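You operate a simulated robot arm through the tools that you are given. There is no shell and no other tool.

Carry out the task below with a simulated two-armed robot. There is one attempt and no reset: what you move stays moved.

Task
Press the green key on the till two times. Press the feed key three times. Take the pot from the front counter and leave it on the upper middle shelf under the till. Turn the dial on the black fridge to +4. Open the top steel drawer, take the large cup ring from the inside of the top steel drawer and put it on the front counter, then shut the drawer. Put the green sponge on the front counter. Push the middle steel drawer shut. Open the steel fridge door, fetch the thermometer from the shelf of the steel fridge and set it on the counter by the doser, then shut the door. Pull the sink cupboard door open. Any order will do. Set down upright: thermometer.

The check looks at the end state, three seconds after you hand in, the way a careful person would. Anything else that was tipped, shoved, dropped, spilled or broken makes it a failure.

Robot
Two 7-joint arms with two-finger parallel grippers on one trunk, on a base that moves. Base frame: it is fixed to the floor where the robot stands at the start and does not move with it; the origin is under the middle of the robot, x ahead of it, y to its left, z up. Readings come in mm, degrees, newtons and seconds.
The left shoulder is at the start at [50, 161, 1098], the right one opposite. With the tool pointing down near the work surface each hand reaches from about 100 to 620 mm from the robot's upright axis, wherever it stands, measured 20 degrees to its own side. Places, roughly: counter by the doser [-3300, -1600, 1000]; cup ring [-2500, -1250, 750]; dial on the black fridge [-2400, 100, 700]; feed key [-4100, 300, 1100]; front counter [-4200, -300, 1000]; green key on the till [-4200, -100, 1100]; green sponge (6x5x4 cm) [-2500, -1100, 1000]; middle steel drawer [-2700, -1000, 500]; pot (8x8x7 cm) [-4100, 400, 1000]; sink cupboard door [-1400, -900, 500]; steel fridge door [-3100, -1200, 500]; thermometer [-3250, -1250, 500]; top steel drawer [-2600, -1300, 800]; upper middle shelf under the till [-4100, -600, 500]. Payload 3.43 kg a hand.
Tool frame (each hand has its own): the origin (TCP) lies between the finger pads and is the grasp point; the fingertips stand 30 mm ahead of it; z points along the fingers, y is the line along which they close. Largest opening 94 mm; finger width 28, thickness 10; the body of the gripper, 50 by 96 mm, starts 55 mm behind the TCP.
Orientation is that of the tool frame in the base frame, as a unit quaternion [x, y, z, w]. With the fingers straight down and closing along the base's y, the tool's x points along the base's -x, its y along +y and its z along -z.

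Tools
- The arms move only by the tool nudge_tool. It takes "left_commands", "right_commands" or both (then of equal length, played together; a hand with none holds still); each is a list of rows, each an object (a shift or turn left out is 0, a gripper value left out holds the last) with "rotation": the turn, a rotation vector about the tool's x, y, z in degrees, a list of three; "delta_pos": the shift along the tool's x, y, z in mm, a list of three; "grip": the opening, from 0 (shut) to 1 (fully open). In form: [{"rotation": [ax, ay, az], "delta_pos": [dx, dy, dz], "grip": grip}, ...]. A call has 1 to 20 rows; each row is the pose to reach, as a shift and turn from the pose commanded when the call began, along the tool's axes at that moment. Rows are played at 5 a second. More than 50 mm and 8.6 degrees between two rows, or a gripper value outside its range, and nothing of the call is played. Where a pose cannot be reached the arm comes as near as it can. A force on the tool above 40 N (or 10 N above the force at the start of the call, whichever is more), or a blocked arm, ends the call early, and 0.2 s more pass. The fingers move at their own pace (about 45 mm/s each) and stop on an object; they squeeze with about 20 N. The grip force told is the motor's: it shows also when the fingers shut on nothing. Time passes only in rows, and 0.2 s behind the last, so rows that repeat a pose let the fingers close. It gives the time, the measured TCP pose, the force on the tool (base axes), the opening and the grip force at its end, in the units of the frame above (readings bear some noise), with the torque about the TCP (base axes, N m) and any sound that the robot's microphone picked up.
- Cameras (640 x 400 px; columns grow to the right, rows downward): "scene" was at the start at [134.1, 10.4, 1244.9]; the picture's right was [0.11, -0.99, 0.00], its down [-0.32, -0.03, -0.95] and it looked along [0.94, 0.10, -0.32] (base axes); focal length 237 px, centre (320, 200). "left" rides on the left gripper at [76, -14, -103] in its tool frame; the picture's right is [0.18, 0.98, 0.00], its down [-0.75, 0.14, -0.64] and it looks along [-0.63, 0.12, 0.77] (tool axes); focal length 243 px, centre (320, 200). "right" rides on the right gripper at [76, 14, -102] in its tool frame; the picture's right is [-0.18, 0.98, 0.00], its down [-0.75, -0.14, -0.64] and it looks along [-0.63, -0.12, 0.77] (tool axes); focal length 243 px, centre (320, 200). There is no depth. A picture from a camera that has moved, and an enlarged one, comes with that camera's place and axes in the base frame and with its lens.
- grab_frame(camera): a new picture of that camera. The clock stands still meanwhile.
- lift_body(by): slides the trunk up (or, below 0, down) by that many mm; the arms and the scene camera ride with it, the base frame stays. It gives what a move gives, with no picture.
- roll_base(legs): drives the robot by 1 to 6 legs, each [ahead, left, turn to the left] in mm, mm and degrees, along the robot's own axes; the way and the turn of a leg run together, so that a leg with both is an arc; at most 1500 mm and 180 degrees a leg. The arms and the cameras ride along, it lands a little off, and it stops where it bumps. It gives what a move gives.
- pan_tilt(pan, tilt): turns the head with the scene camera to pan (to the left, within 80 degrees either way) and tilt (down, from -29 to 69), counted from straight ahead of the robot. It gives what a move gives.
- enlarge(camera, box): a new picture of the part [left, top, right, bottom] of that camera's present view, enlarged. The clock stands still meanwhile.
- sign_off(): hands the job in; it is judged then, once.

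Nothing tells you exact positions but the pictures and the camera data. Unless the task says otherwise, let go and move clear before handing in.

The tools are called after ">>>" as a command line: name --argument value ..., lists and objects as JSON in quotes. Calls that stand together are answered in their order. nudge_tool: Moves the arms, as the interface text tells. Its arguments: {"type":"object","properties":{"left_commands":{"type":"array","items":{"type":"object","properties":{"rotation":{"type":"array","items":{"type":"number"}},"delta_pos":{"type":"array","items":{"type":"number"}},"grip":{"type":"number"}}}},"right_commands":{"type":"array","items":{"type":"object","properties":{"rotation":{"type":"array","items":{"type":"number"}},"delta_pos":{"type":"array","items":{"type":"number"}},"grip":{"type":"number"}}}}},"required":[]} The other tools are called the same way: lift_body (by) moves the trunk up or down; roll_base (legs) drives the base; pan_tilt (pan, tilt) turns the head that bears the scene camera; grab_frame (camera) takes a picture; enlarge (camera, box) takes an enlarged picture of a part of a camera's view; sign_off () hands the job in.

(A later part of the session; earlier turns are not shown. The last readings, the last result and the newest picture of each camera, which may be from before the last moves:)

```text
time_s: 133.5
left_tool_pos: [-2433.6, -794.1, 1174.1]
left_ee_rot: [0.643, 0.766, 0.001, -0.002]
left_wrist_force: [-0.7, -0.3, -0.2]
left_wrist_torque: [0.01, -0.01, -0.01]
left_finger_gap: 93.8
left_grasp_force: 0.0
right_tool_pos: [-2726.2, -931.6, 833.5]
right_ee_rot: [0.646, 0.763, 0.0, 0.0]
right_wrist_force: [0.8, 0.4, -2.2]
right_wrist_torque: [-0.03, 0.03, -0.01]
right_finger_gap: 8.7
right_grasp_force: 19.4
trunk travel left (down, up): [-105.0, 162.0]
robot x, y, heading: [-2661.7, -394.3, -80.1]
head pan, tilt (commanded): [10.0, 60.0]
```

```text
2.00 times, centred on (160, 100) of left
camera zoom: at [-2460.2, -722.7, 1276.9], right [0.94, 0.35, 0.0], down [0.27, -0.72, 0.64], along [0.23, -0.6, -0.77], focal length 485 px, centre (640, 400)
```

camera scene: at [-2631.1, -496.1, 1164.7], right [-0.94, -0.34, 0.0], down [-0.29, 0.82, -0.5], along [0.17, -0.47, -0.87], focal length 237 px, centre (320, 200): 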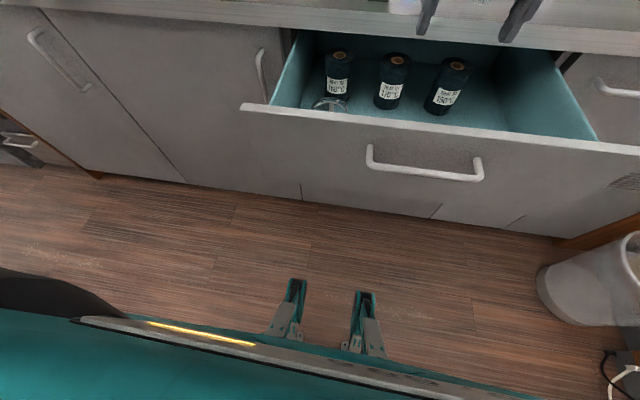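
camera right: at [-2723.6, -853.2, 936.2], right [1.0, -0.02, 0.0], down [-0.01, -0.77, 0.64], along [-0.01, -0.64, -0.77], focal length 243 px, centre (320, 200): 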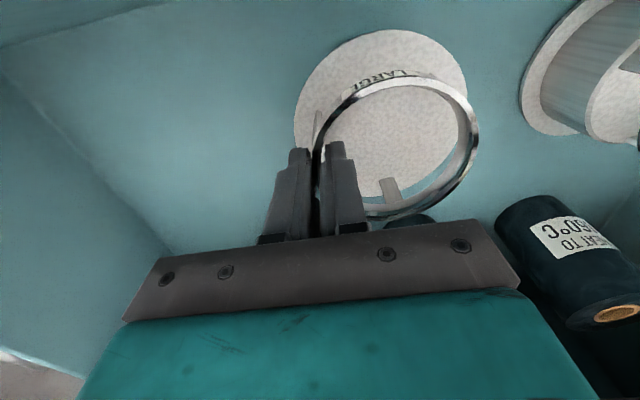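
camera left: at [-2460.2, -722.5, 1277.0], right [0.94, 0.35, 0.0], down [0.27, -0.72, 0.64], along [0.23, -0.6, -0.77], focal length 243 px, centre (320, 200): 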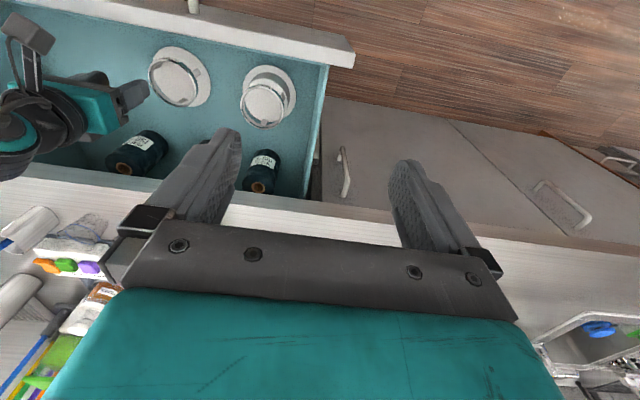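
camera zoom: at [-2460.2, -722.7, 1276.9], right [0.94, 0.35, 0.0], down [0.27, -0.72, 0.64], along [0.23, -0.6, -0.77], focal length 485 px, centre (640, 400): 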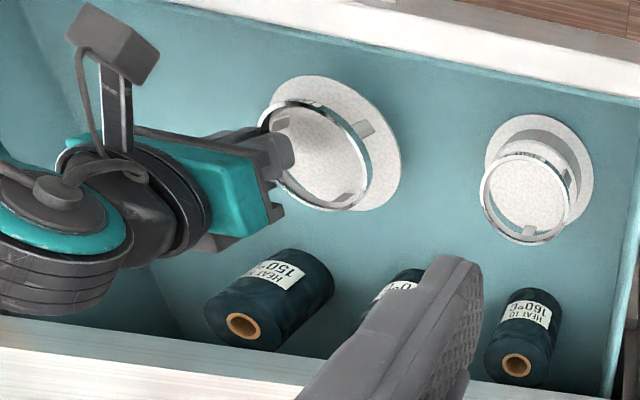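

The whole large ring piece lifts cleanly. I'll raise it well above the drawer and draw it back toward the body.

>>> nudge_tool --right_commands '[{"delta_pos": [0, 0, -40]}, {"delta_pos": [0, 0, -80]}, {"delta_pos": [0, 0, -120]}, {"delta_pos": [0, 0, -160]}, {"delta_pos": [0, 0, -200]}, {"delta_pos": [0, 0, -240]}, {"delta_pos": [30, 0, -270]}, {"delta_pos": [70, 0, -280]}, {"delta_pos": [110, 0, -280]}, {"delta_pos": [150, 0, -280]}, {"delta_pos": [190, 0, -280]}, {"delta_pos": [210, 0, -280]}, {"delta_pos": [210, 0, -280]}]'

>>> grab_frame --camera "right"

>>> roll_base --legs '[[-145, 0, 0], [0, -255, 0]]'

>>> pan_tilt --pan 0 --tilt 45

>>> grab_frame --camera "scene"

```text
time_s: 136.3
left_tool_pos: [-2433.6, -795.6, 1174.1]
left_ee_rot: [0.643, 0.766, 0.001, -0.002]
left_wrist_force: [-0.3, -0.3, 0.4]
left_wrist_torque: [0.02, -0.01, 0.0]
left_finger_gap: 93.8
left_grasp_force: 0.0
right_tool_pos: [-2762.5, -723.8, 1116.0]
right_ee_rot: [0.646, 0.763, 0.0, 0.0]
right_wrist_force: [-0.5, 0.1, -1.9]
right_wrist_torque: [0.01, 0.08, 0.02]
right_finger_gap: 8.8
right_grasp_force: 20.5
trunk travel left (down, up): [-105.0, 162.0]
robot x, y, heading: [-2663.6, -393.1, -80.2]
head pan, tilt (commanded): [10.0, 60.0]
```

```text
taken
camera right: at [-2759.2, -645.1, 1218.6], right [1.0, -0.02, 0.0], down [-0.01, -0.77, 0.64], along [-0.01, -0.64, -0.77], focal length 243 px, centre (320, 200)
```

right: 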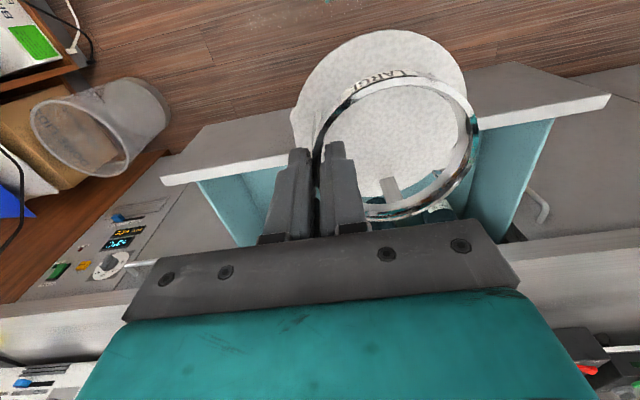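

```text
time_s: 140.1
left_tool_pos: [-2707.1, -694.6, 1173.9]
left_ee_rot: [0.64, 0.768, 0.001, -0.001]
left_wrist_force: [-0.5, -0.7, 0.1]
left_wrist_torque: [-0.01, 0.02, -0.02]
left_finger_gap: 94.2
left_grasp_force: 0.0
right_tool_pos: [-3035.1, -625.0, 1115.6]
right_ee_rot: [0.644, 0.765, 0.0, -0.001]
right_wrist_force: [-0.2, 1.2, -2.1]
right_wrist_torque: [0.03, 0.11, 0.04]
right_finger_gap: 8.6
right_grasp_force: 20.2
trunk travel left (down, up): [-105.0, 162.0]
robot x, y, heading: [-2937.3, -295.6, -79.8]
head pan, tilt (commanded): [10.0, 60.0]
```

```text
time_s: 140.9
left_tool_pos: [-2706.5, -693.6, 1174.8]
left_ee_rot: [0.64, 0.768, 0.0, -0.001]
left_wrist_force: [0.7, 0.0, -0.6]
left_wrist_torque: [-0.01, 0.0, 0.03]
left_finger_gap: 93.9
left_grasp_force: 0.1
right_tool_pos: [-3035.7, -624.7, 1115.9]
right_ee_rot: [0.644, 0.765, 0.001, 0.0]
right_wrist_force: [0.3, 0.6, -2.2]
right_wrist_torque: [0.01, 0.09, 0.0]
right_finger_gap: 8.8
right_grasp_force: 19.6
trunk travel left (down, up): [-105.0, 162.0]
robot x, y, heading: [-2940.1, -296.1, -80.1]
head pan, tilt (commanded): [0.0, 45.0]
```

```text
taken
camera scene: at [-2914.4, -414.2, 1184.1], right [-0.98, -0.18, 0.0], down [-0.12, 0.7, -0.71], along [0.12, -0.7, -0.71], focal length 237 px, centre (320, 200)
```

scene: 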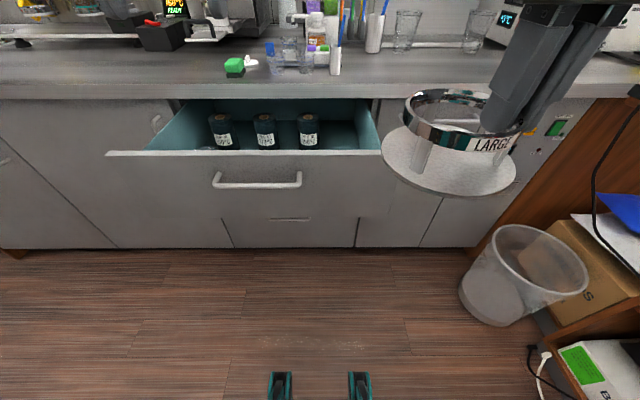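

Ring held securely (label LARGE visible). Now the left hand becomes the pusher for the top drawer: close it, pitch 45° and lower it in front of the drawer front.

>>> nudge_tool --left_commands '[{"delta_pos": [0, 0, 37], "rotation": [0, -7, 0], "grip": 0}, {"delta_pos": [0, 0, 75], "rotation": [0, -14, 0]}, {"delta_pos": [0, 0, 112], "rotation": [0, -21, 0]}, {"delta_pos": [0, 0, 150], "rotation": [0, -28, 0]}, {"delta_pos": [-5, 0, 187], "rotation": [0, -35, 0]}, {"delta_pos": [-10, 0, 225], "rotation": [0, -42, 0]}, {"delta_pos": [-14, 0, 262], "rotation": [0, -45, 0]}, {"delta_pos": [-18, 0, 300], "rotation": [0, -45, 0]}, {"delta_pos": [-18, 0, 337], "rotation": [0, -45, 0]}, {"delta_pos": [-18, 0, 373], "rotation": [0, -45, 0]}, {"delta_pos": [-18, 0, 373], "rotation": [0, -45, 0]}]'

>>> grab_frame --camera "left"

>>> grab_frame --camera "scene"

```text
time_s: 143.3
left_tool_pos: [-2703.7, -710.5, 801.2]
left_ee_rot: [0.592, 0.71, -0.245, 0.292]
left_wrist_force: [-0.1, 0.0, 0.0]
left_wrist_torque: [-0.05, -0.03, 0.03]
left_finger_gap: 0.0
left_grasp_force: 19.6
right_tool_pos: [-3035.7, -624.0, 1116.1]
right_ee_rot: [0.644, 0.765, 0.0, 0.0]
right_wrist_force: [-0.1, -0.3, -2.1]
right_wrist_torque: [0.0, 0.09, 0.01]
right_finger_gap: 8.5
right_grasp_force: 20.0
trunk travel left (down, up): [-105.0, 162.0]
robot x, y, heading: [-2939.2, -295.0, -80.0]
head pan, tilt (commanded): [0.0, 45.0]
```

```text
taken
camera left: at [-2740.6, -588.3, 820.6], right [0.94, 0.31, -0.13], down [0.15, -0.06, 0.99], along [0.29, -0.95, -0.1], focal length 243 px, centre (320, 200)
```

left: 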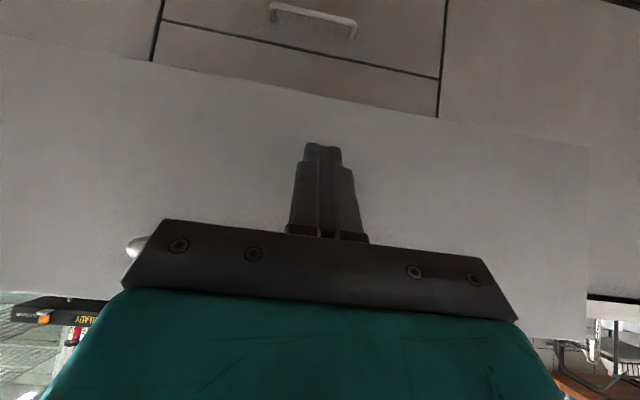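

```text
taken
camera scene: at [-2914.5, -414.2, 1184.1], right [-0.98, -0.17, 0.0], down [-0.12, 0.7, -0.71], along [0.12, -0.7, -0.71], focal length 237 px, centre (320, 200)
```

scene: 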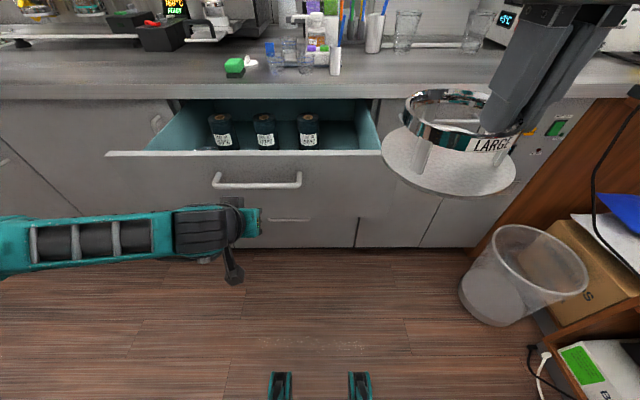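

In position below the handle. Driving ahead to push the drawer.

>>> roll_base --legs '[[240, 0, 0]]'

>>> grab_frame --camera "scene"

>>> grab_frame --camera "right"

```text
time_s: 145.0
left_tool_pos: [-2662.0, -945.6, 801.8]
left_ee_rot: [0.593, 0.71, -0.244, 0.291]
left_wrist_force: [0.3, -0.6, -0.7]
left_wrist_torque: [-0.02, -0.01, 0.02]
left_finger_gap: 0.0
left_grasp_force: 20.0
right_tool_pos: [-2993.5, -859.8, 1116.0]
right_ee_rot: [0.645, 0.764, 0.0, 0.0]
right_wrist_force: [0.2, 0.5, -1.5]
right_wrist_torque: [-0.01, 0.09, 0.01]
right_finger_gap: 8.5
right_grasp_force: 19.6
trunk travel left (down, up): [-105.0, 162.0]
robot x, y, heading: [-2896.6, -529.5, -80.3]
head pan, tilt (commanded): [0.0, 45.0]
```

```text
taken
camera scene: at [-2873.3, -649.6, 1184.1], right [-0.98, -0.17, 0.0], down [-0.12, 0.7, -0.71], along [0.12, -0.7, -0.71], focal length 237 px, centre (320, 200)
```

scene: 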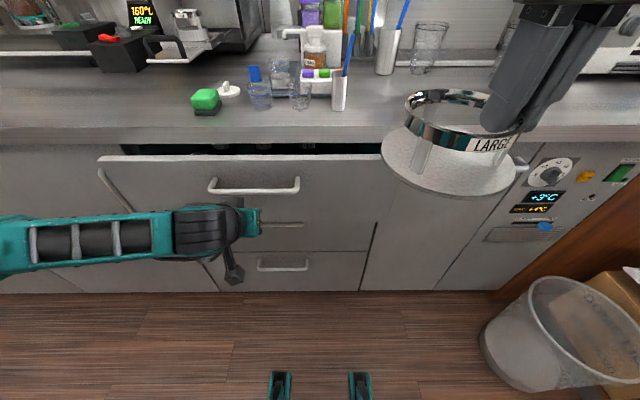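

```text
taken
camera right: at [-2992.2, -781.8, 1218.5], right [1.0, -0.02, 0.0], down [-0.01, -0.77, 0.64], along [-0.01, -0.64, -0.77], focal length 243 px, centre (320, 200)
```

right: 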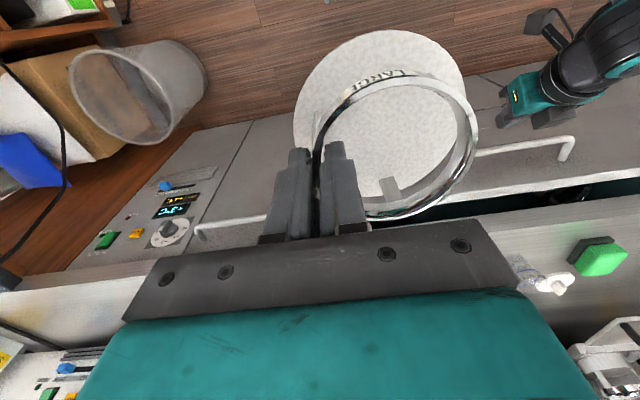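

Nearly in; another 90 mm, then a confirming arm push.

>>> roll_base --legs '[[90, 0, 0]]'

>>> nudge_tool --left_commands '[{"delta_pos": [-8, 0, 8]}, {"delta_pos": [-16, 0, 16]}, {"delta_pos": [-22, 0, 22]}, {"delta_pos": [-28, 0, 28]}, {"delta_pos": [-34, 0, 34]}, {"delta_pos": [-40, 0, 40]}]'

>>> grab_frame --camera "scene"

>>> grab_frame --camera "right"

```text
time_s: 146.1
left_tool_pos: [-2647.6, -1033.5, 802.2]
left_ee_rot: [0.593, 0.709, -0.245, 0.292]
left_wrist_force: [0.3, 0.1, 0.1]
left_wrist_torque: [-0.02, -0.01, -0.02]
left_finger_gap: 0.0
left_grasp_force: 20.1
right_tool_pos: [-2978.7, -948.2, 1115.4]
right_ee_rot: [0.644, 0.765, 0.0, 0.0]
right_wrist_force: [0.4, -1.5, -2.9]
right_wrist_torque: [0.03, 0.08, -0.02]
right_finger_gap: 8.6
right_grasp_force: 20.0
trunk travel left (down, up): [-105.0, 162.0]
robot x, y, heading: [-2880.4, -616.7, -79.9]
head pan, tilt (commanded): [0.0, 45.0]
```

```text
time_s: 147.2
left_tool_pos: [-2643.2, -1065.3, 798.5]
left_ee_rot: [0.597, 0.71, -0.241, 0.286]
left_wrist_force: [-1.2, 13.4, 4.7]
left_wrist_torque: [0.0, -0.01, 0.05]
left_finger_gap: 0.1
left_grasp_force: 19.8
right_tool_pos: [-2978.8, -945.9, 1116.4]
right_ee_rot: [0.644, 0.765, -0.001, 0.001]
right_wrist_force: [-0.1, -0.3, -1.0]
right_wrist_torque: [-0.01, 0.07, -0.01]
right_finger_gap: 8.7
right_grasp_force: 20.2
trunk travel left (down, up): [-105.0, 162.0]
robot x, y, heading: [-2877.4, -618.4, -80.0]
head pan, tilt (commanded): [0.0, 45.0]
stopped in row 5 (left hand): the force on the tool passed its limit at 50 N (the readings are from after the stop); the commanded pose is now the measured one
```

```text
taken
camera scene: at [-2857.9, -735.2, 1184.4], right [-0.98, -0.18, 0.0], down [-0.12, 0.7, -0.71], along [0.12, -0.7, -0.71], focal length 237 px, centre (320, 200)
```

scene: 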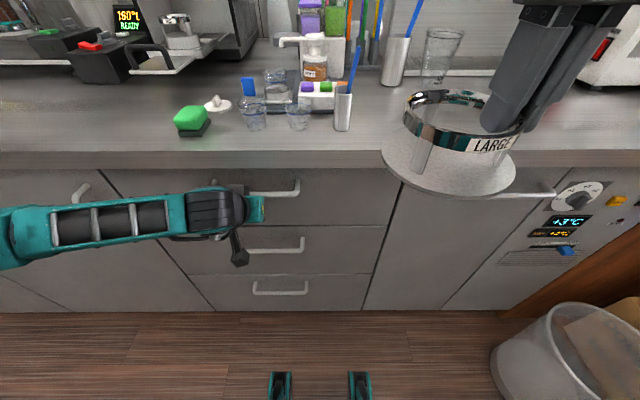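

```text
taken
camera right: at [-2976.4, -867.8, 1218.7], right [1.0, -0.01, 0.0], down [-0.01, -0.77, 0.64], along [-0.01, -0.64, -0.77], focal length 243 px, centre (320, 200)
```

right: 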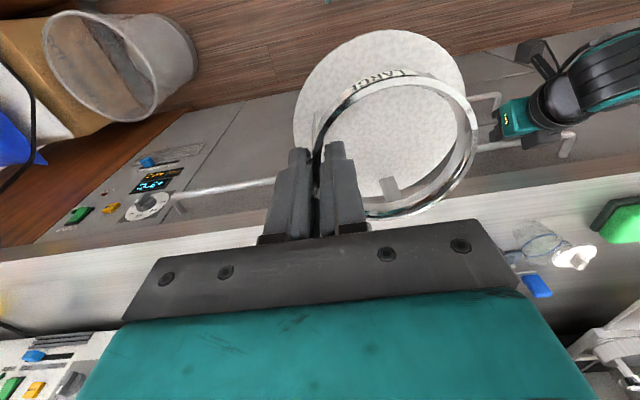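

Top drawer is shut (firm stop). Now I'll back off, lift the left hand to fingers-down above counter height, and line up with the green sponge.

>>> roll_base --legs '[[-150, 0, 0], [0, 130, 0]]'

>>> nudge_tool --left_commands '[{"delta_pos": [-20, 0, -20], "rotation": [0, 5, 0], "grip": 0.3}, {"delta_pos": [-46, 0, -46], "rotation": [0, 11, 0], "grip": 0.6}, {"delta_pos": [-72, 0, -72], "rotation": [0, 17, 0], "grip": 1}, {"delta_pos": [-98, 0, -98], "rotation": [0, 23, 0]}, {"delta_pos": [-125, 0, -125], "rotation": [0, 29, 0]}, {"delta_pos": [-152, 0, -152], "rotation": [0, 35, 0]}, {"delta_pos": [-178, 0, -178], "rotation": [0, 40, 0]}, {"delta_pos": [-205, 0, -205], "rotation": [0, 45, 0]}, {"delta_pos": [-230, 0, -230], "rotation": [0, 45, 0]}, {"delta_pos": [-230, 0, -230], "rotation": [0, 45, 0]}]'

>>> grab_frame --camera "left"

>>> grab_frame --camera "scene"

```text
time_s: 149.9
left_tool_pos: [-2543.1, -898.9, 799.1]
left_ee_rot: [0.595, 0.712, -0.24, 0.287]
left_wrist_force: [1.0, 0.0, -0.5]
left_wrist_torque: [0.01, -0.05, 0.0]
left_finger_gap: 0.0
left_grasp_force: 20.0
right_tool_pos: [-2878.1, -779.1, 1116.8]
right_ee_rot: [0.644, 0.765, 0.0, 0.0]
right_wrist_force: [-0.1, -0.9, -1.6]
right_wrist_torque: [0.01, 0.1, -0.01]
right_finger_gap: 8.6
right_grasp_force: 19.6
trunk travel left (down, up): [-105.0, 162.0]
robot x, y, heading: [-2776.5, -449.9, -80.0]
head pan, tilt (commanded): [0.0, 45.0]
```

```text
time_s: 152.1
left_tool_pos: [-2541.2, -903.1, 1125.2]
left_ee_rot: [0.642, 0.767, 0.007, -0.007]
left_wrist_force: [-0.3, 0.4, -0.4]
left_wrist_torque: [-0.01, 0.0, 0.01]
left_finger_gap: 94.2
left_grasp_force: 0.2
right_tool_pos: [-2878.4, -778.3, 1116.5]
right_ee_rot: [0.644, 0.765, -0.001, 0.001]
right_wrist_force: [0.5, 0.6, -2.8]
right_wrist_torque: [0.01, 0.04, -0.02]
right_finger_gap: 8.5
right_grasp_force: 19.3
trunk travel left (down, up): [-105.0, 162.0]
robot x, y, heading: [-2781.0, -448.8, -79.8]
head pan, tilt (commanded): [0.0, 45.0]
```

```text
taken
camera left: at [-2567.9, -832.0, 1227.9], right [0.94, 0.35, 0.0], down [0.27, -0.73, 0.63], along [0.22, -0.59, -0.78], focal length 243 px, centre (320, 200)
```

left: 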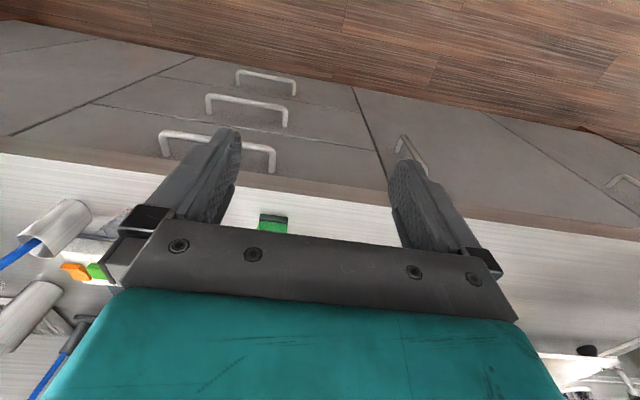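

```text
taken
camera scene: at [-2757.2, -568.7, 1184.1], right [-0.98, -0.17, 0.0], down [-0.12, 0.7, -0.71], along [0.12, -0.7, -0.71], focal length 237 px, centre (320, 200)
```

scene: 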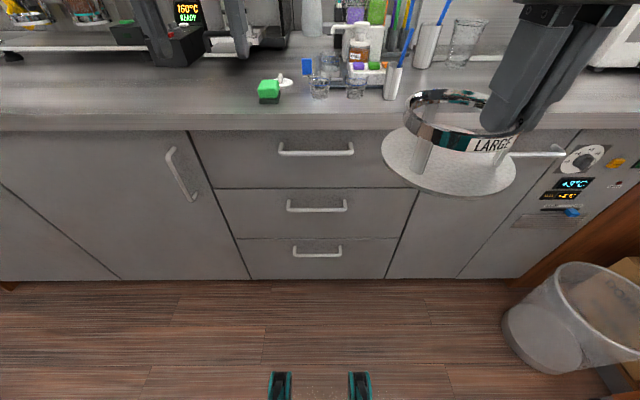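

Both drawers are shut. The sponge is near (-2551, -1075); I'll zoom to see its orientation.

>>> enlarge --camera "scene" --box '[230, 60, 330, 130]'

>>> enlarge --camera "left" --box '[220, 190, 320, 250]'

```text
5.71 times, centred on (280, 95) of scene
camera zoom: at [-2757.2, -568.7, 1184.1], right [-0.98, -0.17, 0.0], down [-0.12, 0.7, -0.71], along [0.12, -0.7, -0.71], focal length 1355 px, centre (549, 800)
```

zoom: 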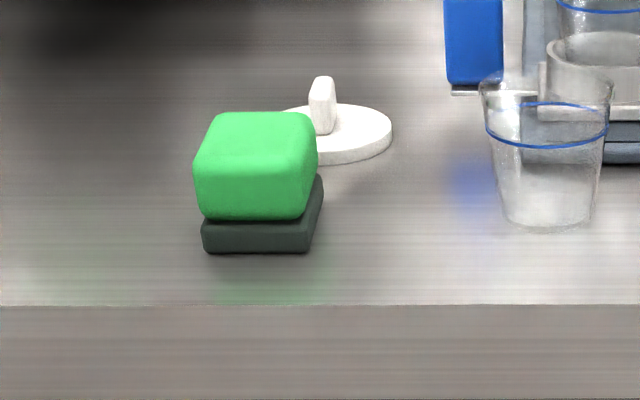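

```text
6.40 times, centred on (270, 220) of left
camera zoom: at [-2567.9, -832.0, 1227.9], right [0.94, 0.35, 0.0], down [0.27, -0.73, 0.63], along [0.22, -0.59, -0.78], focal length 1553 px, centre (640, 72)
```

zoom: 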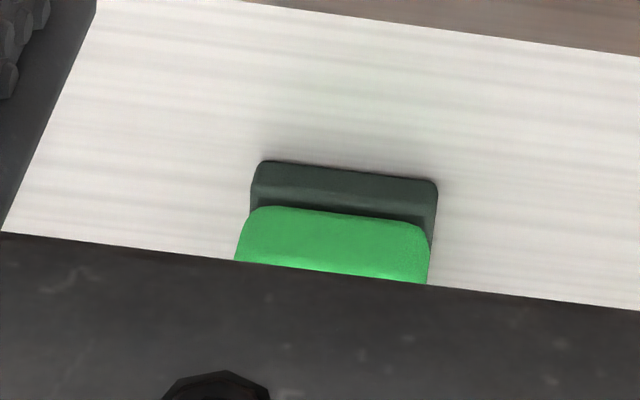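

Sponge sits squarely: front bottom edge at (-2545, -1097, 948), centre about (-2540, -1125). I'll drive ahead and bring the left hand over it.

>>> roll_base --legs '[[170, 0, 0]]'

>>> grab_frame --camera "left"

>>> grab_frame --camera "right"

```text
time_s: 153.6
left_tool_pos: [-2511.2, -1067.1, 1123.9]
left_ee_rot: [0.643, 0.766, 0.006, -0.008]
left_wrist_force: [0.1, -0.8, -0.3]
left_wrist_torque: [0.02, 0.0, -0.01]
left_finger_gap: 94.1
left_grasp_force: 0.1
right_tool_pos: [-2849.4, -942.1, 1116.1]
right_ee_rot: [0.645, 0.764, 0.0, -0.001]
right_wrist_force: [-0.6, 0.3, -1.6]
right_wrist_torque: [0.0, 0.07, 0.02]
right_finger_gap: 8.7
right_grasp_force: 20.4
trunk travel left (down, up): [-105.0, 162.0]
robot x, y, heading: [-2751.5, -616.2, -80.0]
head pan, tilt (commanded): [0.0, 45.0]
```

```text
taken
camera left: at [-2538.6, -996.3, 1227.3], right [0.94, 0.35, 0.0], down [0.27, -0.73, 0.63], along [0.22, -0.59, -0.78], focal length 243 px, centre (320, 200)
```

left: 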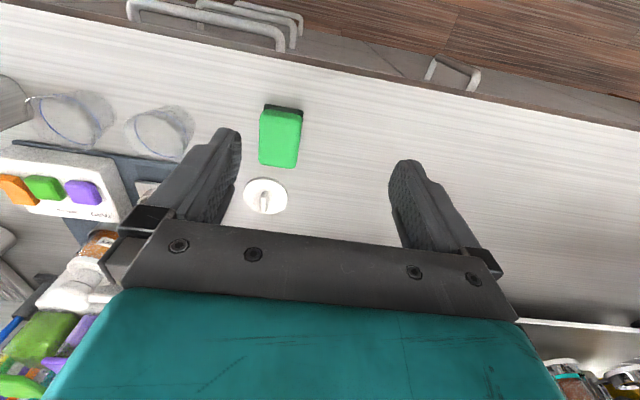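

```text
taken
camera right: at [-2846.6, -865.5, 1218.4], right [1.0, -0.01, 0.0], down [-0.01, -0.77, 0.64], along [-0.01, -0.64, -0.77], focal length 243 px, centre (320, 200)
```

right: 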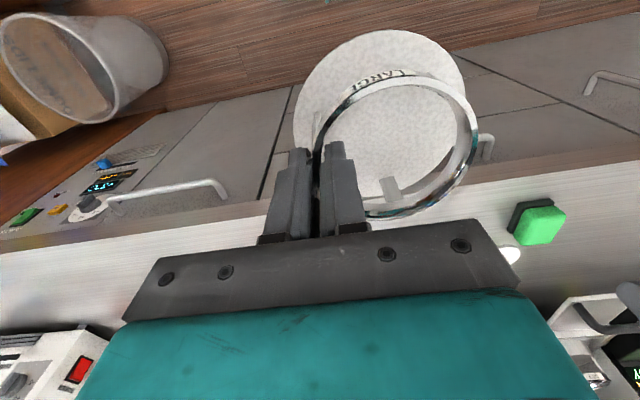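

Sponge centre ≈ (-2540, -1116), top at ~988. Moving over it and partly down.

>>> nudge_tool --left_commands '[{"delta_pos": [-15, -12, 10], "grip": 0.8}, {"delta_pos": [-30, -25, 25]}, {"delta_pos": [-43, -37, 45]}, {"delta_pos": [-43, -37, 75]}, {"delta_pos": [-43, -37, 75]}]'

>>> grab_frame --camera "left"

```text
time_s: 154.8
left_tool_pos: [-2542.7, -1115.3, 1046.9]
left_ee_rot: [0.642, 0.767, 0.005, -0.006]
left_wrist_force: [0.4, -0.1, -1.1]
left_wrist_torque: [0.02, 0.0, 0.02]
left_finger_gap: 75.1
left_grasp_force: 0.0
right_tool_pos: [-2849.1, -942.9, 1114.8]
right_ee_rot: [0.644, 0.765, 0.0, 0.0]
right_wrist_force: [0.0, 0.3, -1.6]
right_wrist_torque: [0.0, 0.06, 0.02]
right_finger_gap: 8.8
right_grasp_force: 20.8
trunk travel left (down, up): [-105.0, 162.0]
robot x, y, heading: [-2749.9, -609.8, -79.7]
head pan, tilt (commanded): [0.0, 45.0]
```

```text
taken
camera left: at [-2568.8, -1045.1, 1151.0], right [0.94, 0.35, 0.0], down [0.27, -0.73, 0.63], along [0.22, -0.59, -0.78], focal length 243 px, centre (320, 200)
```

left: 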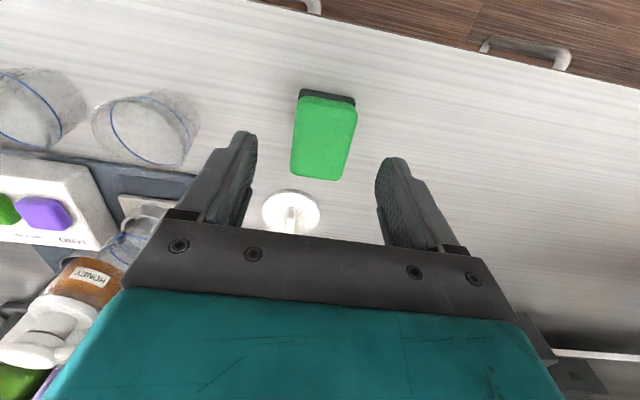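

Centred over the sponge. Descend and grip.

>>> nudge_tool --left_commands '[{"delta_pos": [0, 2, 30]}, {"delta_pos": [0, 2, 52]}, {"delta_pos": [0, 2, 61]}, {"delta_pos": [0, 2, 61], "grip": 0.5}, {"delta_pos": [0, 2, 61], "grip": 0.35}, {"delta_pos": [0, 2, 61], "grip": 0.35}, {"delta_pos": [0, 2, 61], "grip": 0.35}]'

>>> grab_frame --camera "left"

```text
time_s: 156.3
left_tool_pos: [-2540.7, -1113.4, 988.5]
left_ee_rot: [0.642, 0.767, 0.005, -0.007]
left_wrist_force: [-0.1, 0.5, -1.2]
left_wrist_torque: [0.02, 0.01, 0.03]
left_finger_gap: 47.3
left_grasp_force: 20.3
right_tool_pos: [-2848.2, -943.1, 1116.1]
right_ee_rot: [0.644, 0.765, 0.0, 0.0]
right_wrist_force: [0.6, -0.5, -2.0]
right_wrist_torque: [-0.04, 0.08, -0.01]
right_finger_gap: 8.5
right_grasp_force: 20.1
trunk travel left (down, up): [-105.0, 162.0]
robot x, y, heading: [-2747.3, -615.7, -79.8]
head pan, tilt (commanded): [0.0, 45.0]
```

```text
taken
camera left: at [-2567.8, -1042.5, 1092.5], right [0.94, 0.35, 0.0], down [0.27, -0.73, 0.63], along [0.22, -0.59, -0.78], focal length 243 px, centre (320, 200)
```

left: 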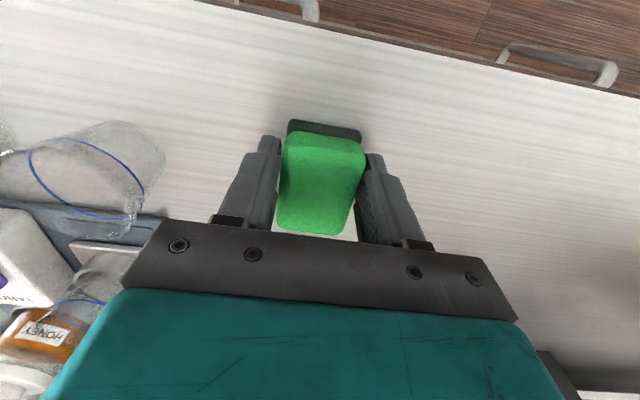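

Sponge gripped at 47 mm. Lift it and draw both hands clear of the counter.

>>> nudge_tool --left_commands '[{"delta_pos": [0, 0, -30]}, {"delta_pos": [0, 0, -60]}, {"delta_pos": [0, 0, -95]}, {"delta_pos": [0, 0, -130]}, {"delta_pos": [30, 0, -140]}, {"delta_pos": [70, 0, -140]}, {"delta_pos": [110, 0, -140]}, {"delta_pos": [150, 0, -140]}, {"delta_pos": [170, 0, -140]}]'

>>> roll_base --legs '[[-250, 0, 0]]'

>>> grab_frame --camera "left"

>>> pan_tilt --pan -70 --tilt 20

>>> grab_frame --camera "scene"

```text
time_s: 158.3
left_tool_pos: [-2566.6, -949.3, 1132.0]
left_ee_rot: [0.642, 0.767, 0.005, -0.007]
left_wrist_force: [-0.1, -0.1, -0.5]
left_wrist_torque: [0.0, -0.02, 0.0]
left_finger_gap: 47.6
left_grasp_force: 19.8
right_tool_pos: [-2849.3, -942.4, 1116.0]
right_ee_rot: [0.644, 0.765, 0.001, 0.0]
right_wrist_force: [-0.1, -0.5, -1.5]
right_wrist_torque: [-0.02, 0.09, 0.05]
right_finger_gap: 8.5
right_grasp_force: 19.9
trunk travel left (down, up): [-105.0, 162.0]
robot x, y, heading: [-2750.5, -614.9, -79.8]
head pan, tilt (commanded): [0.0, 45.0]
```

```text
time_s: 160.2
left_tool_pos: [-2609.7, -708.7, 1132.3]
left_ee_rot: [0.642, 0.767, 0.006, -0.007]
left_wrist_force: [0.0, 0.5, -0.4]
left_wrist_torque: [-0.01, -0.02, 0.01]
left_finger_gap: 47.3
left_grasp_force: 19.8
right_tool_pos: [-2891.2, -701.3, 1116.3]
right_ee_rot: [0.644, 0.765, 0.0, 0.0]
right_wrist_force: [-1.5, 0.1, -2.3]
right_wrist_torque: [-0.03, 0.07, -0.01]
right_finger_gap: 8.6
right_grasp_force: 19.5
trunk travel left (down, up): [-105.0, 162.0]
robot x, y, heading: [-2793.5, -374.5, -79.8]
head pan, tilt (commanded): [0.0, 45.0]
```

```text
taken
camera left: at [-2637.0, -637.7, 1236.5], right [0.94, 0.35, 0.0], down [0.27, -0.73, 0.63], along [0.22, -0.59, -0.78], focal length 243 px, centre (320, 200)
```

left: 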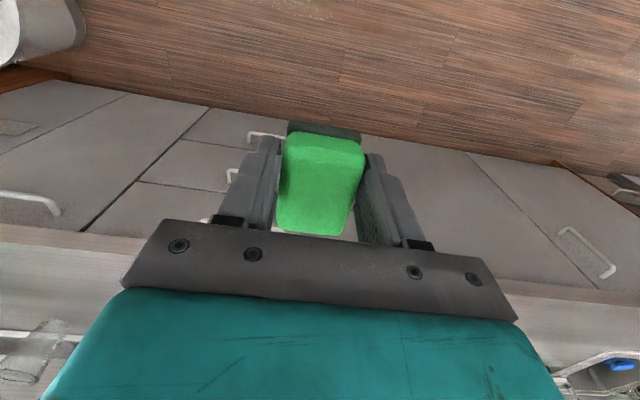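

```text
time_s: 161.6
left_tool_pos: [-2609.9, -709.0, 1132.5]
left_ee_rot: [0.642, 0.767, 0.005, -0.007]
left_wrist_force: [0.2, -0.2, 0.0]
left_wrist_torque: [-0.05, -0.04, -0.04]
left_finger_gap: 47.3
left_grasp_force: 20.6
right_tool_pos: [-2891.8, -701.8, 1116.1]
right_ee_rot: [0.644, 0.765, 0.0, 0.0]
right_wrist_force: [0.1, 0.3, -2.3]
right_wrist_torque: [-0.03, 0.11, -0.01]
right_finger_gap: 8.2
right_grasp_force: 20.8
trunk travel left (down, up): [-105.0, 162.0]
robot x, y, heading: [-2788.2, -376.2, -79.9]
head pan, tilt (commanded): [-70.0, 20.0]
```

```text
taken
camera scene: at [-2865.6, -458.4, 1222.8], right [-0.5, 0.87, 0.0], down [0.3, 0.17, -0.94], along [-0.81, -0.47, -0.34], focal length 237 px, centre (320, 200)
```

scene: 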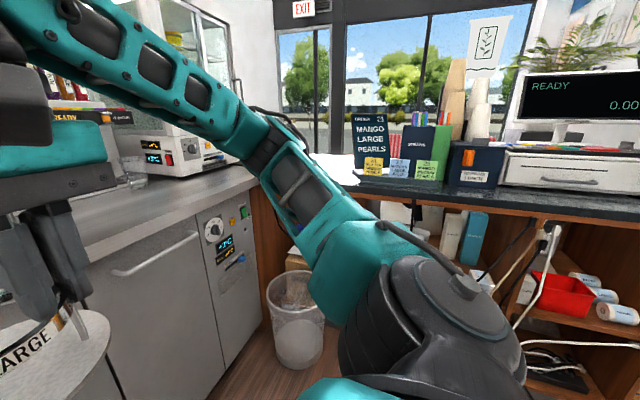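

Both objects are held. I'll turn right to face the front counter with the till and survey it.

>>> roll_base --legs '[[0, 0, -90], [300, -100, 0]]'

>>> pan_tilt --pan 0 --tilt 20

>>> grab_frame --camera "scene"

>>> pan_tilt --pan -45 --tilt 20

>>> grab_frame --camera "scene"

```text
time_s: 167.6
left_tool_pos: [-3443.8, -494.4, 1132.7]
left_ee_rot: [0.997, 0.077, 0.008, -0.001]
left_wrist_force: [0.0, 0.1, 0.0]
left_wrist_torque: [-0.03, -0.01, 0.02]
left_finger_gap: 47.6
left_grasp_force: 20.3
right_tool_pos: [-3429.7, -211.8, 1115.7]
right_ee_rot: [0.997, 0.074, 0.001, 0.0]
right_wrist_force: [-0.3, -0.9, -1.8]
right_wrist_torque: [0.08, -0.01, 0.0]
right_finger_gap: 8.5
right_grasp_force: 20.2
trunk travel left (down, up): [-105.0, 162.0]
robot x, y, heading: [-3101.0, -319.9, -171.0]
head pan, tilt (commanded): [-70.0, 20.0]
```

```text
time_s: 169.0
left_tool_pos: [-3442.5, -493.5, 1132.0]
left_ee_rot: [0.997, 0.077, 0.009, -0.001]
left_wrist_force: [0.0, 0.8, -0.8]
left_wrist_torque: [0.01, -0.01, 0.01]
left_finger_gap: 47.2
left_grasp_force: 20.5
right_tool_pos: [-3430.1, -211.7, 1116.2]
right_ee_rot: [0.997, 0.074, 0.0, 0.0]
right_wrist_force: [0.1, 0.3, -2.0]
right_wrist_torque: [0.03, 0.03, 0.01]
right_finger_gap: 8.3
right_grasp_force: 19.8
trunk travel left (down, up): [-105.0, 162.0]
robot x, y, heading: [-3103.7, -316.7, -171.1]
head pan, tilt (commanded): [0.0, 20.0]
```

```text
taken
camera scene: at [-3233.2, -337.4, 1222.8], right [-0.15, 0.99, 0.0], down [0.34, 0.05, -0.94], along [-0.93, -0.14, -0.34], focal length 237 px, centre (320, 200)
```

scene: 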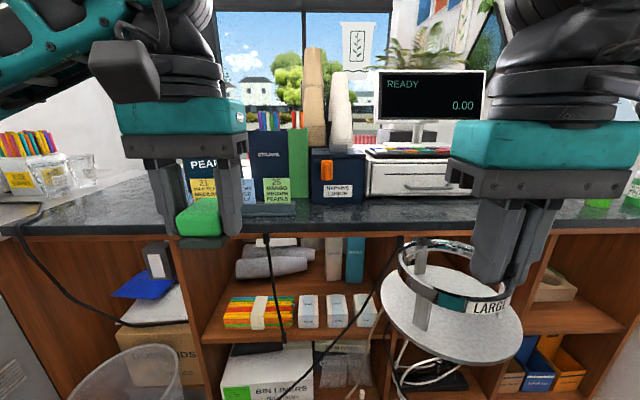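

```text
time_s: 170.1
left_tool_pos: [-3443.2, -492.4, 1132.5]
left_ee_rot: [0.997, 0.078, 0.009, -0.001]
left_wrist_force: [0.1, 0.2, 0.0]
left_wrist_torque: [0.02, 0.04, 0.0]
left_finger_gap: 47.5
left_grasp_force: 20.3
right_tool_pos: [-3430.1, -211.8, 1116.0]
right_ee_rot: [0.997, 0.075, 0.0, 0.0]
right_wrist_force: [0.3, 0.4, -1.5]
right_wrist_torque: [0.07, -0.01, 0.03]
right_finger_gap: 8.5
right_grasp_force: 19.6
trunk travel left (down, up): [-105.0, 162.0]
robot x, y, heading: [-3103.9, -317.7, -171.2]
head pan, tilt (commanded): [-45.0, 20.0]
```

```text
taken
camera scene: at [-3216.3, -268.3, 1222.8], right [0.59, 0.81, 0.0], down [0.28, -0.2, -0.94], along [-0.76, 0.55, -0.34], focal length 237 px, centre (320, 200)
```

scene: 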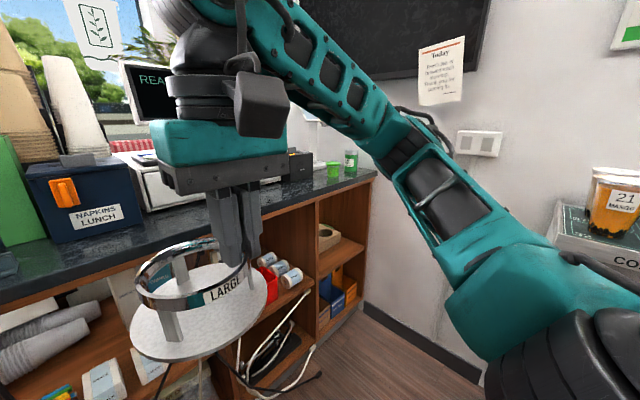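

I see the black-topped front counter: menu boards, napkin box, till with screen, and some free strip at the front edge. I'll go closer for a detailed look.

>>> roll_base --legs '[[200, 0, 0]]'

>>> lift_body --by 100

>>> pan_tilt --pan 0 --tilt 35

>>> grab_frame --camera "scene"

>>> pan_tilt --pan -50 --tilt 25

>>> grab_frame --camera "scene"

>>> grab_frame --camera "right"

>>> grab_frame --camera "left"

```text
time_s: 171.7
left_tool_pos: [-3643.9, -523.4, 1132.5]
left_ee_rot: [0.997, 0.076, 0.008, -0.001]
left_wrist_force: [-0.3, 0.3, 0.6]
left_wrist_torque: [0.0, -0.04, -0.02]
left_finger_gap: 47.2
left_grasp_force: 20.0
right_tool_pos: [-3630.8, -243.0, 1115.0]
right_ee_rot: [0.997, 0.074, -0.001, 0.0]
right_wrist_force: [-0.1, 0.7, -2.3]
right_wrist_torque: [0.05, 0.0, -0.02]
right_finger_gap: 8.3
right_grasp_force: 20.2
trunk travel left (down, up): [-105.0, 162.0]
robot x, y, heading: [-3305.3, -346.7, -171.2]
head pan, tilt (commanded): [-45.0, 20.0]
```

```text
time_s: 173.0
left_tool_pos: [-3644.9, -523.1, 1231.7]
left_ee_rot: [0.997, 0.076, 0.009, -0.001]
left_wrist_force: [0.2, 0.1, 0.1]
left_wrist_torque: [0.0, -0.06, 0.0]
left_finger_gap: 47.2
left_grasp_force: 20.3
right_tool_pos: [-3630.4, -242.3, 1215.6]
right_ee_rot: [0.997, 0.073, 0.0, 0.0]
right_wrist_force: [0.3, 0.9, -1.9]
right_wrist_torque: [0.1, 0.0, -0.01]
right_finger_gap: 8.1
right_grasp_force: 19.8
trunk travel left (down, up): [-205.0, 62.0]
robot x, y, heading: [-3301.0, -346.1, -171.4]
head pan, tilt (commanded): [-45.0, 20.0]
```

```text
time_s: 174.2
left_tool_pos: [-3644.4, -522.9, 1232.2]
left_ee_rot: [0.997, 0.075, 0.008, -0.001]
left_wrist_force: [0.5, -0.7, -0.3]
left_wrist_torque: [0.0, 0.03, -0.01]
left_finger_gap: 47.2
left_grasp_force: 19.8
right_tool_pos: [-3630.1, -241.7, 1215.5]
right_ee_rot: [0.997, 0.073, 0.0, 0.0]
right_wrist_force: [0.8, -0.2, -2.4]
right_wrist_torque: [0.05, -0.01, -0.02]
right_finger_gap: 8.4
right_grasp_force: 20.4
trunk travel left (down, up): [-205.0, 62.0]
robot x, y, heading: [-3304.8, -348.9, -171.2]
head pan, tilt (commanded): [0.0, 35.0]
```

```text
taken
camera scene: at [-3429.7, -367.2, 1299.0], right [-0.15, 0.99, 0.0], down [0.57, 0.09, -0.82], along [-0.81, -0.12, -0.57], focal length 237 px, centre (320, 200)
```

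scene: 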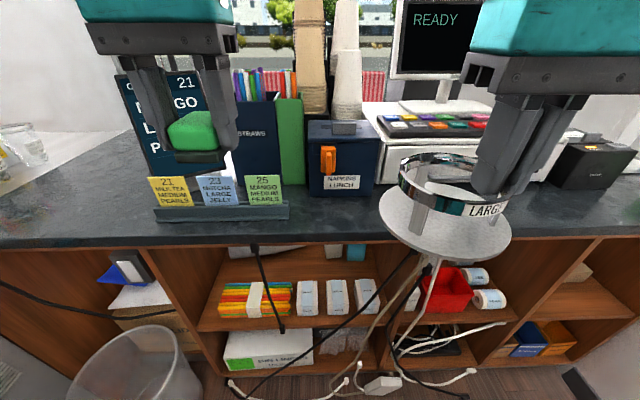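

```text
time_s: 175.3
left_tool_pos: [-3645.4, -524.3, 1232.9]
left_ee_rot: [0.997, 0.076, 0.009, -0.001]
left_wrist_force: [-0.2, -0.1, -0.4]
left_wrist_torque: [0.01, -0.02, -0.01]
left_finger_gap: 47.1
left_grasp_force: 20.0
right_tool_pos: [-3631.0, -242.1, 1216.6]
right_ee_rot: [0.997, 0.073, 0.0, 0.0]
right_wrist_force: [-0.2, 0.2, -2.1]
right_wrist_torque: [0.07, 0.03, 0.0]
right_finger_gap: 8.5
right_grasp_force: 20.2
trunk travel left (down, up): [-205.0, 62.0]
robot x, y, heading: [-3306.0, -347.2, -171.2]
head pan, tilt (commanded): [-50.0, 25.0]
```

```text
taken
camera scene: at [-3411.8, -293.3, 1314.7], right [0.66, 0.75, 0.0], down [0.32, -0.28, -0.91], along [-0.68, 0.6, -0.42], focal length 237 px, centre (320, 200)
```

scene: 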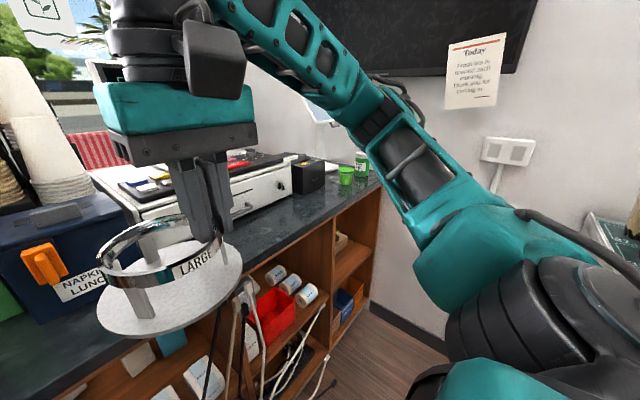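

```text
taken
camera right: at [-3552.0, -245.3, 1318.5], right [-0.04, -1.0, 0.0], down [-0.77, 0.03, 0.64], along [-0.64, 0.02, -0.77], focal length 243 px, centre (320, 200)
```

right: 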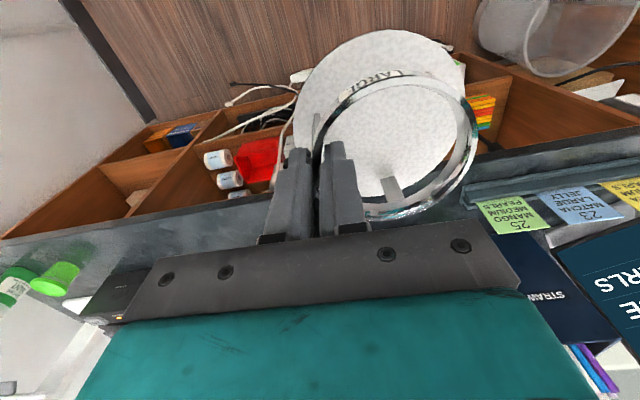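

```text
taken
camera left: at [-3573.4, -498.2, 1336.4], right [0.33, -0.94, 0.0], down [-0.73, -0.26, 0.63], along [-0.59, -0.21, -0.78], focal length 243 px, centre (320, 200)
```

left: 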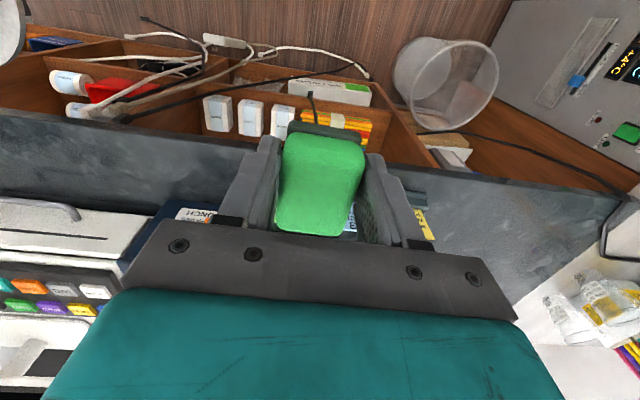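

The front counter's free strip lies between the tag rail and the till, in front of the binders/napkin box. I'll shift right ~60 mm, then lower the sponge there with the left hand first.

>>> roll_base --legs '[[0, -60, 0]]'

>>> nudge_tool --left_commands '[{"delta_pos": [-40, -9, 0]}, {"delta_pos": [-80, -18, 0]}, {"delta_pos": [-120, -28, 10]}, {"delta_pos": [-150, -38, 40]}, {"delta_pos": [-170, -38, 80]}, {"delta_pos": [-170, -38, 120]}, {"delta_pos": [-170, -38, 160]}, {"delta_pos": [-170, -38, 160]}]'

>>> grab_frame --camera "left"

>>> pan_tilt --pan 0 --tilt 35

>>> grab_frame --camera "scene"

```text
time_s: 176.5
left_tool_pos: [-3654.0, -464.2, 1232.1]
left_ee_rot: [0.997, 0.075, 0.009, -0.001]
left_wrist_force: [0.1, 0.1, -0.4]
left_wrist_torque: [0.04, -0.01, 0.01]
left_finger_gap: 47.3
left_grasp_force: 20.4
right_tool_pos: [-3640.7, -182.4, 1215.3]
right_ee_rot: [0.997, 0.073, -0.001, 0.0]
right_wrist_force: [-0.7, 0.8, -1.9]
right_wrist_torque: [0.05, -0.02, 0.0]
right_finger_gap: 8.2
right_grasp_force: 19.4
trunk travel left (down, up): [-205.0, 62.0]
robot x, y, heading: [-3313.4, -288.0, -171.6]
head pan, tilt (commanded): [-50.0, 25.0]
```

```text
time_s: 178.3
left_tool_pos: [-3824.3, -453.1, 1068.8]
left_ee_rot: [0.997, 0.077, 0.009, -0.001]
left_wrist_force: [-0.5, -0.1, -0.2]
left_wrist_torque: [-0.03, -0.02, -0.01]
left_finger_gap: 47.4
left_grasp_force: 19.8
right_tool_pos: [-3638.0, -184.4, 1215.6]
right_ee_rot: [0.997, 0.073, 0.0, 0.0]
right_wrist_force: [0.1, 0.1, -2.1]
right_wrist_torque: [0.04, -0.01, 0.01]
right_finger_gap: 8.3
right_grasp_force: 19.8
trunk travel left (down, up): [-205.0, 62.0]
robot x, y, heading: [-3315.4, -287.3, -171.2]
head pan, tilt (commanded): [-50.0, 25.0]
```

```text
taken
camera left: at [-3753.4, -428.8, 1172.3], right [0.33, -0.94, 0.0], down [-0.73, -0.25, 0.63], along [-0.59, -0.21, -0.78], focal length 243 px, centre (320, 200)
```

left: 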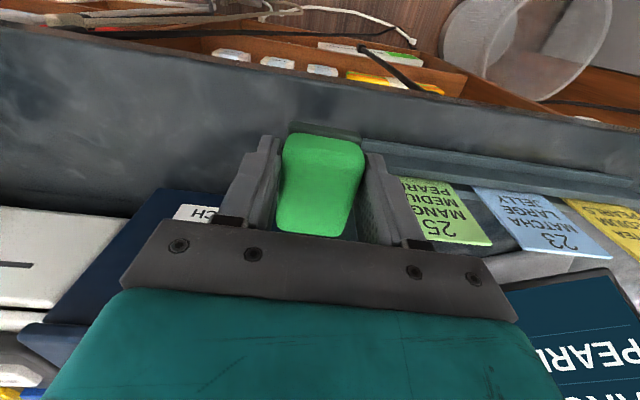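

```text
time_s: 179.5
left_tool_pos: [-3824.9, -454.0, 1068.3]
left_ee_rot: [0.997, 0.075, 0.009, -0.001]
left_wrist_force: [0.1, 0.5, 0.1]
left_wrist_torque: [-0.01, -0.05, 0.0]
left_finger_gap: 47.5
left_grasp_force: 19.8
right_tool_pos: [-3639.9, -184.2, 1215.2]
right_ee_rot: [0.997, 0.073, 0.0, 0.0]
right_wrist_force: [-0.3, -0.5, -2.1]
right_wrist_torque: [0.05, 0.01, -0.01]
right_finger_gap: 8.2
right_grasp_force: 19.5
trunk travel left (down, up): [-205.0, 62.0]
robot x, y, heading: [-3314.6, -295.7, -171.4]
head pan, tilt (commanded): [0.0, 35.0]
```

```text
taken
camera scene: at [-3438.5, -309.2, 1299.0], right [-0.15, 0.99, 0.0], down [0.57, 0.09, -0.82], along [-0.81, -0.12, -0.57], focal length 237 px, centre (320, 200)
```

scene: 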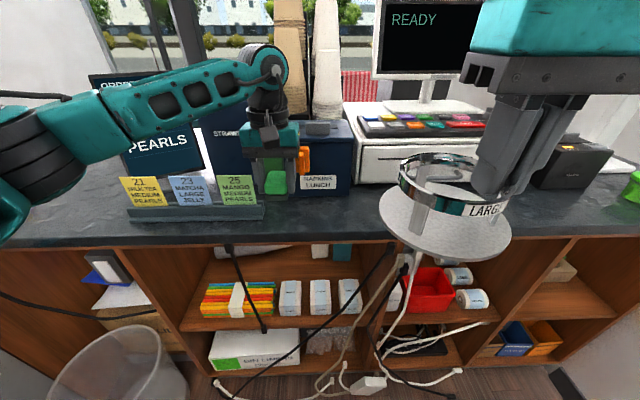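

The sponge hangs beside the rail's end over free counter. I'll nudge 10 mm right and lower it stepwise toward the surface (~950 + 40).

>>> nudge_tool --left_commands '[{"delta_pos": [3, -10, 25]}, {"delta_pos": [3, -10, 50]}, {"delta_pos": [3, -10, 65]}, {"delta_pos": [3, -10, 65]}]'

>>> grab_frame --camera "left"

>>> enlarge --camera "scene" --box '[200, 120, 360, 240]'

```text
time_s: 180.5
left_tool_pos: [-3821.4, -444.9, 1003.1]
left_ee_rot: [0.997, 0.075, 0.008, -0.001]
left_wrist_force: [1.0, 0.2, 0.2]
left_wrist_torque: [-0.02, 0.0, -0.01]
left_finger_gap: 47.2
left_grasp_force: 20.0
right_tool_pos: [-3639.5, -184.1, 1215.3]
right_ee_rot: [0.997, 0.073, 0.0, 0.0]
right_wrist_force: [-0.3, -0.3, -1.6]
right_wrist_torque: [0.07, -0.05, 0.0]
right_finger_gap: 8.4
right_grasp_force: 19.8
trunk travel left (down, up): [-205.0, 62.0]
robot x, y, heading: [-3312.8, -289.3, -171.6]
head pan, tilt (commanded): [0.0, 35.0]
```

```text
taken
camera left: at [-3750.4, -418.9, 1107.4], right [0.33, -0.94, 0.0], down [-0.73, -0.25, 0.63], along [-0.59, -0.21, -0.78], focal length 243 px, centre (320, 200)
```

left: 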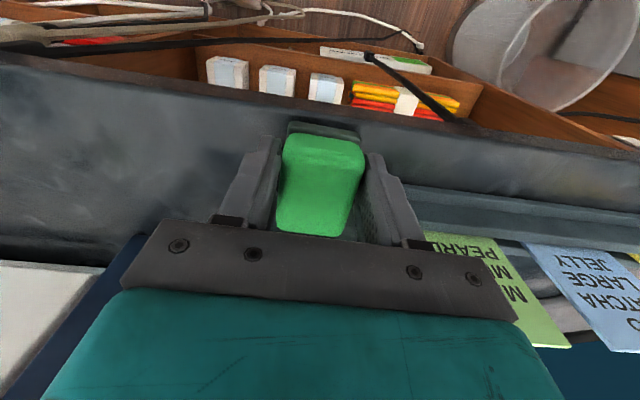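

```text
3.33 times, centred on (280, 180) of scene
camera zoom: at [-3438.4, -309.3, 1299.0], right [-0.15, 0.99, 0.0], down [0.57, 0.09, -0.82], along [-0.81, -0.12, -0.57], focal length 790 px, centre (453, 267)
```

zoom: 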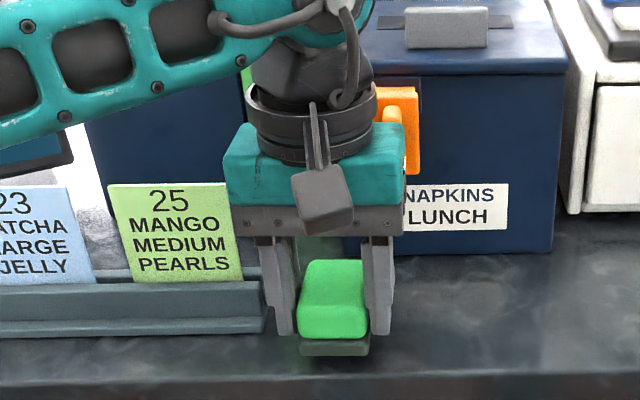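

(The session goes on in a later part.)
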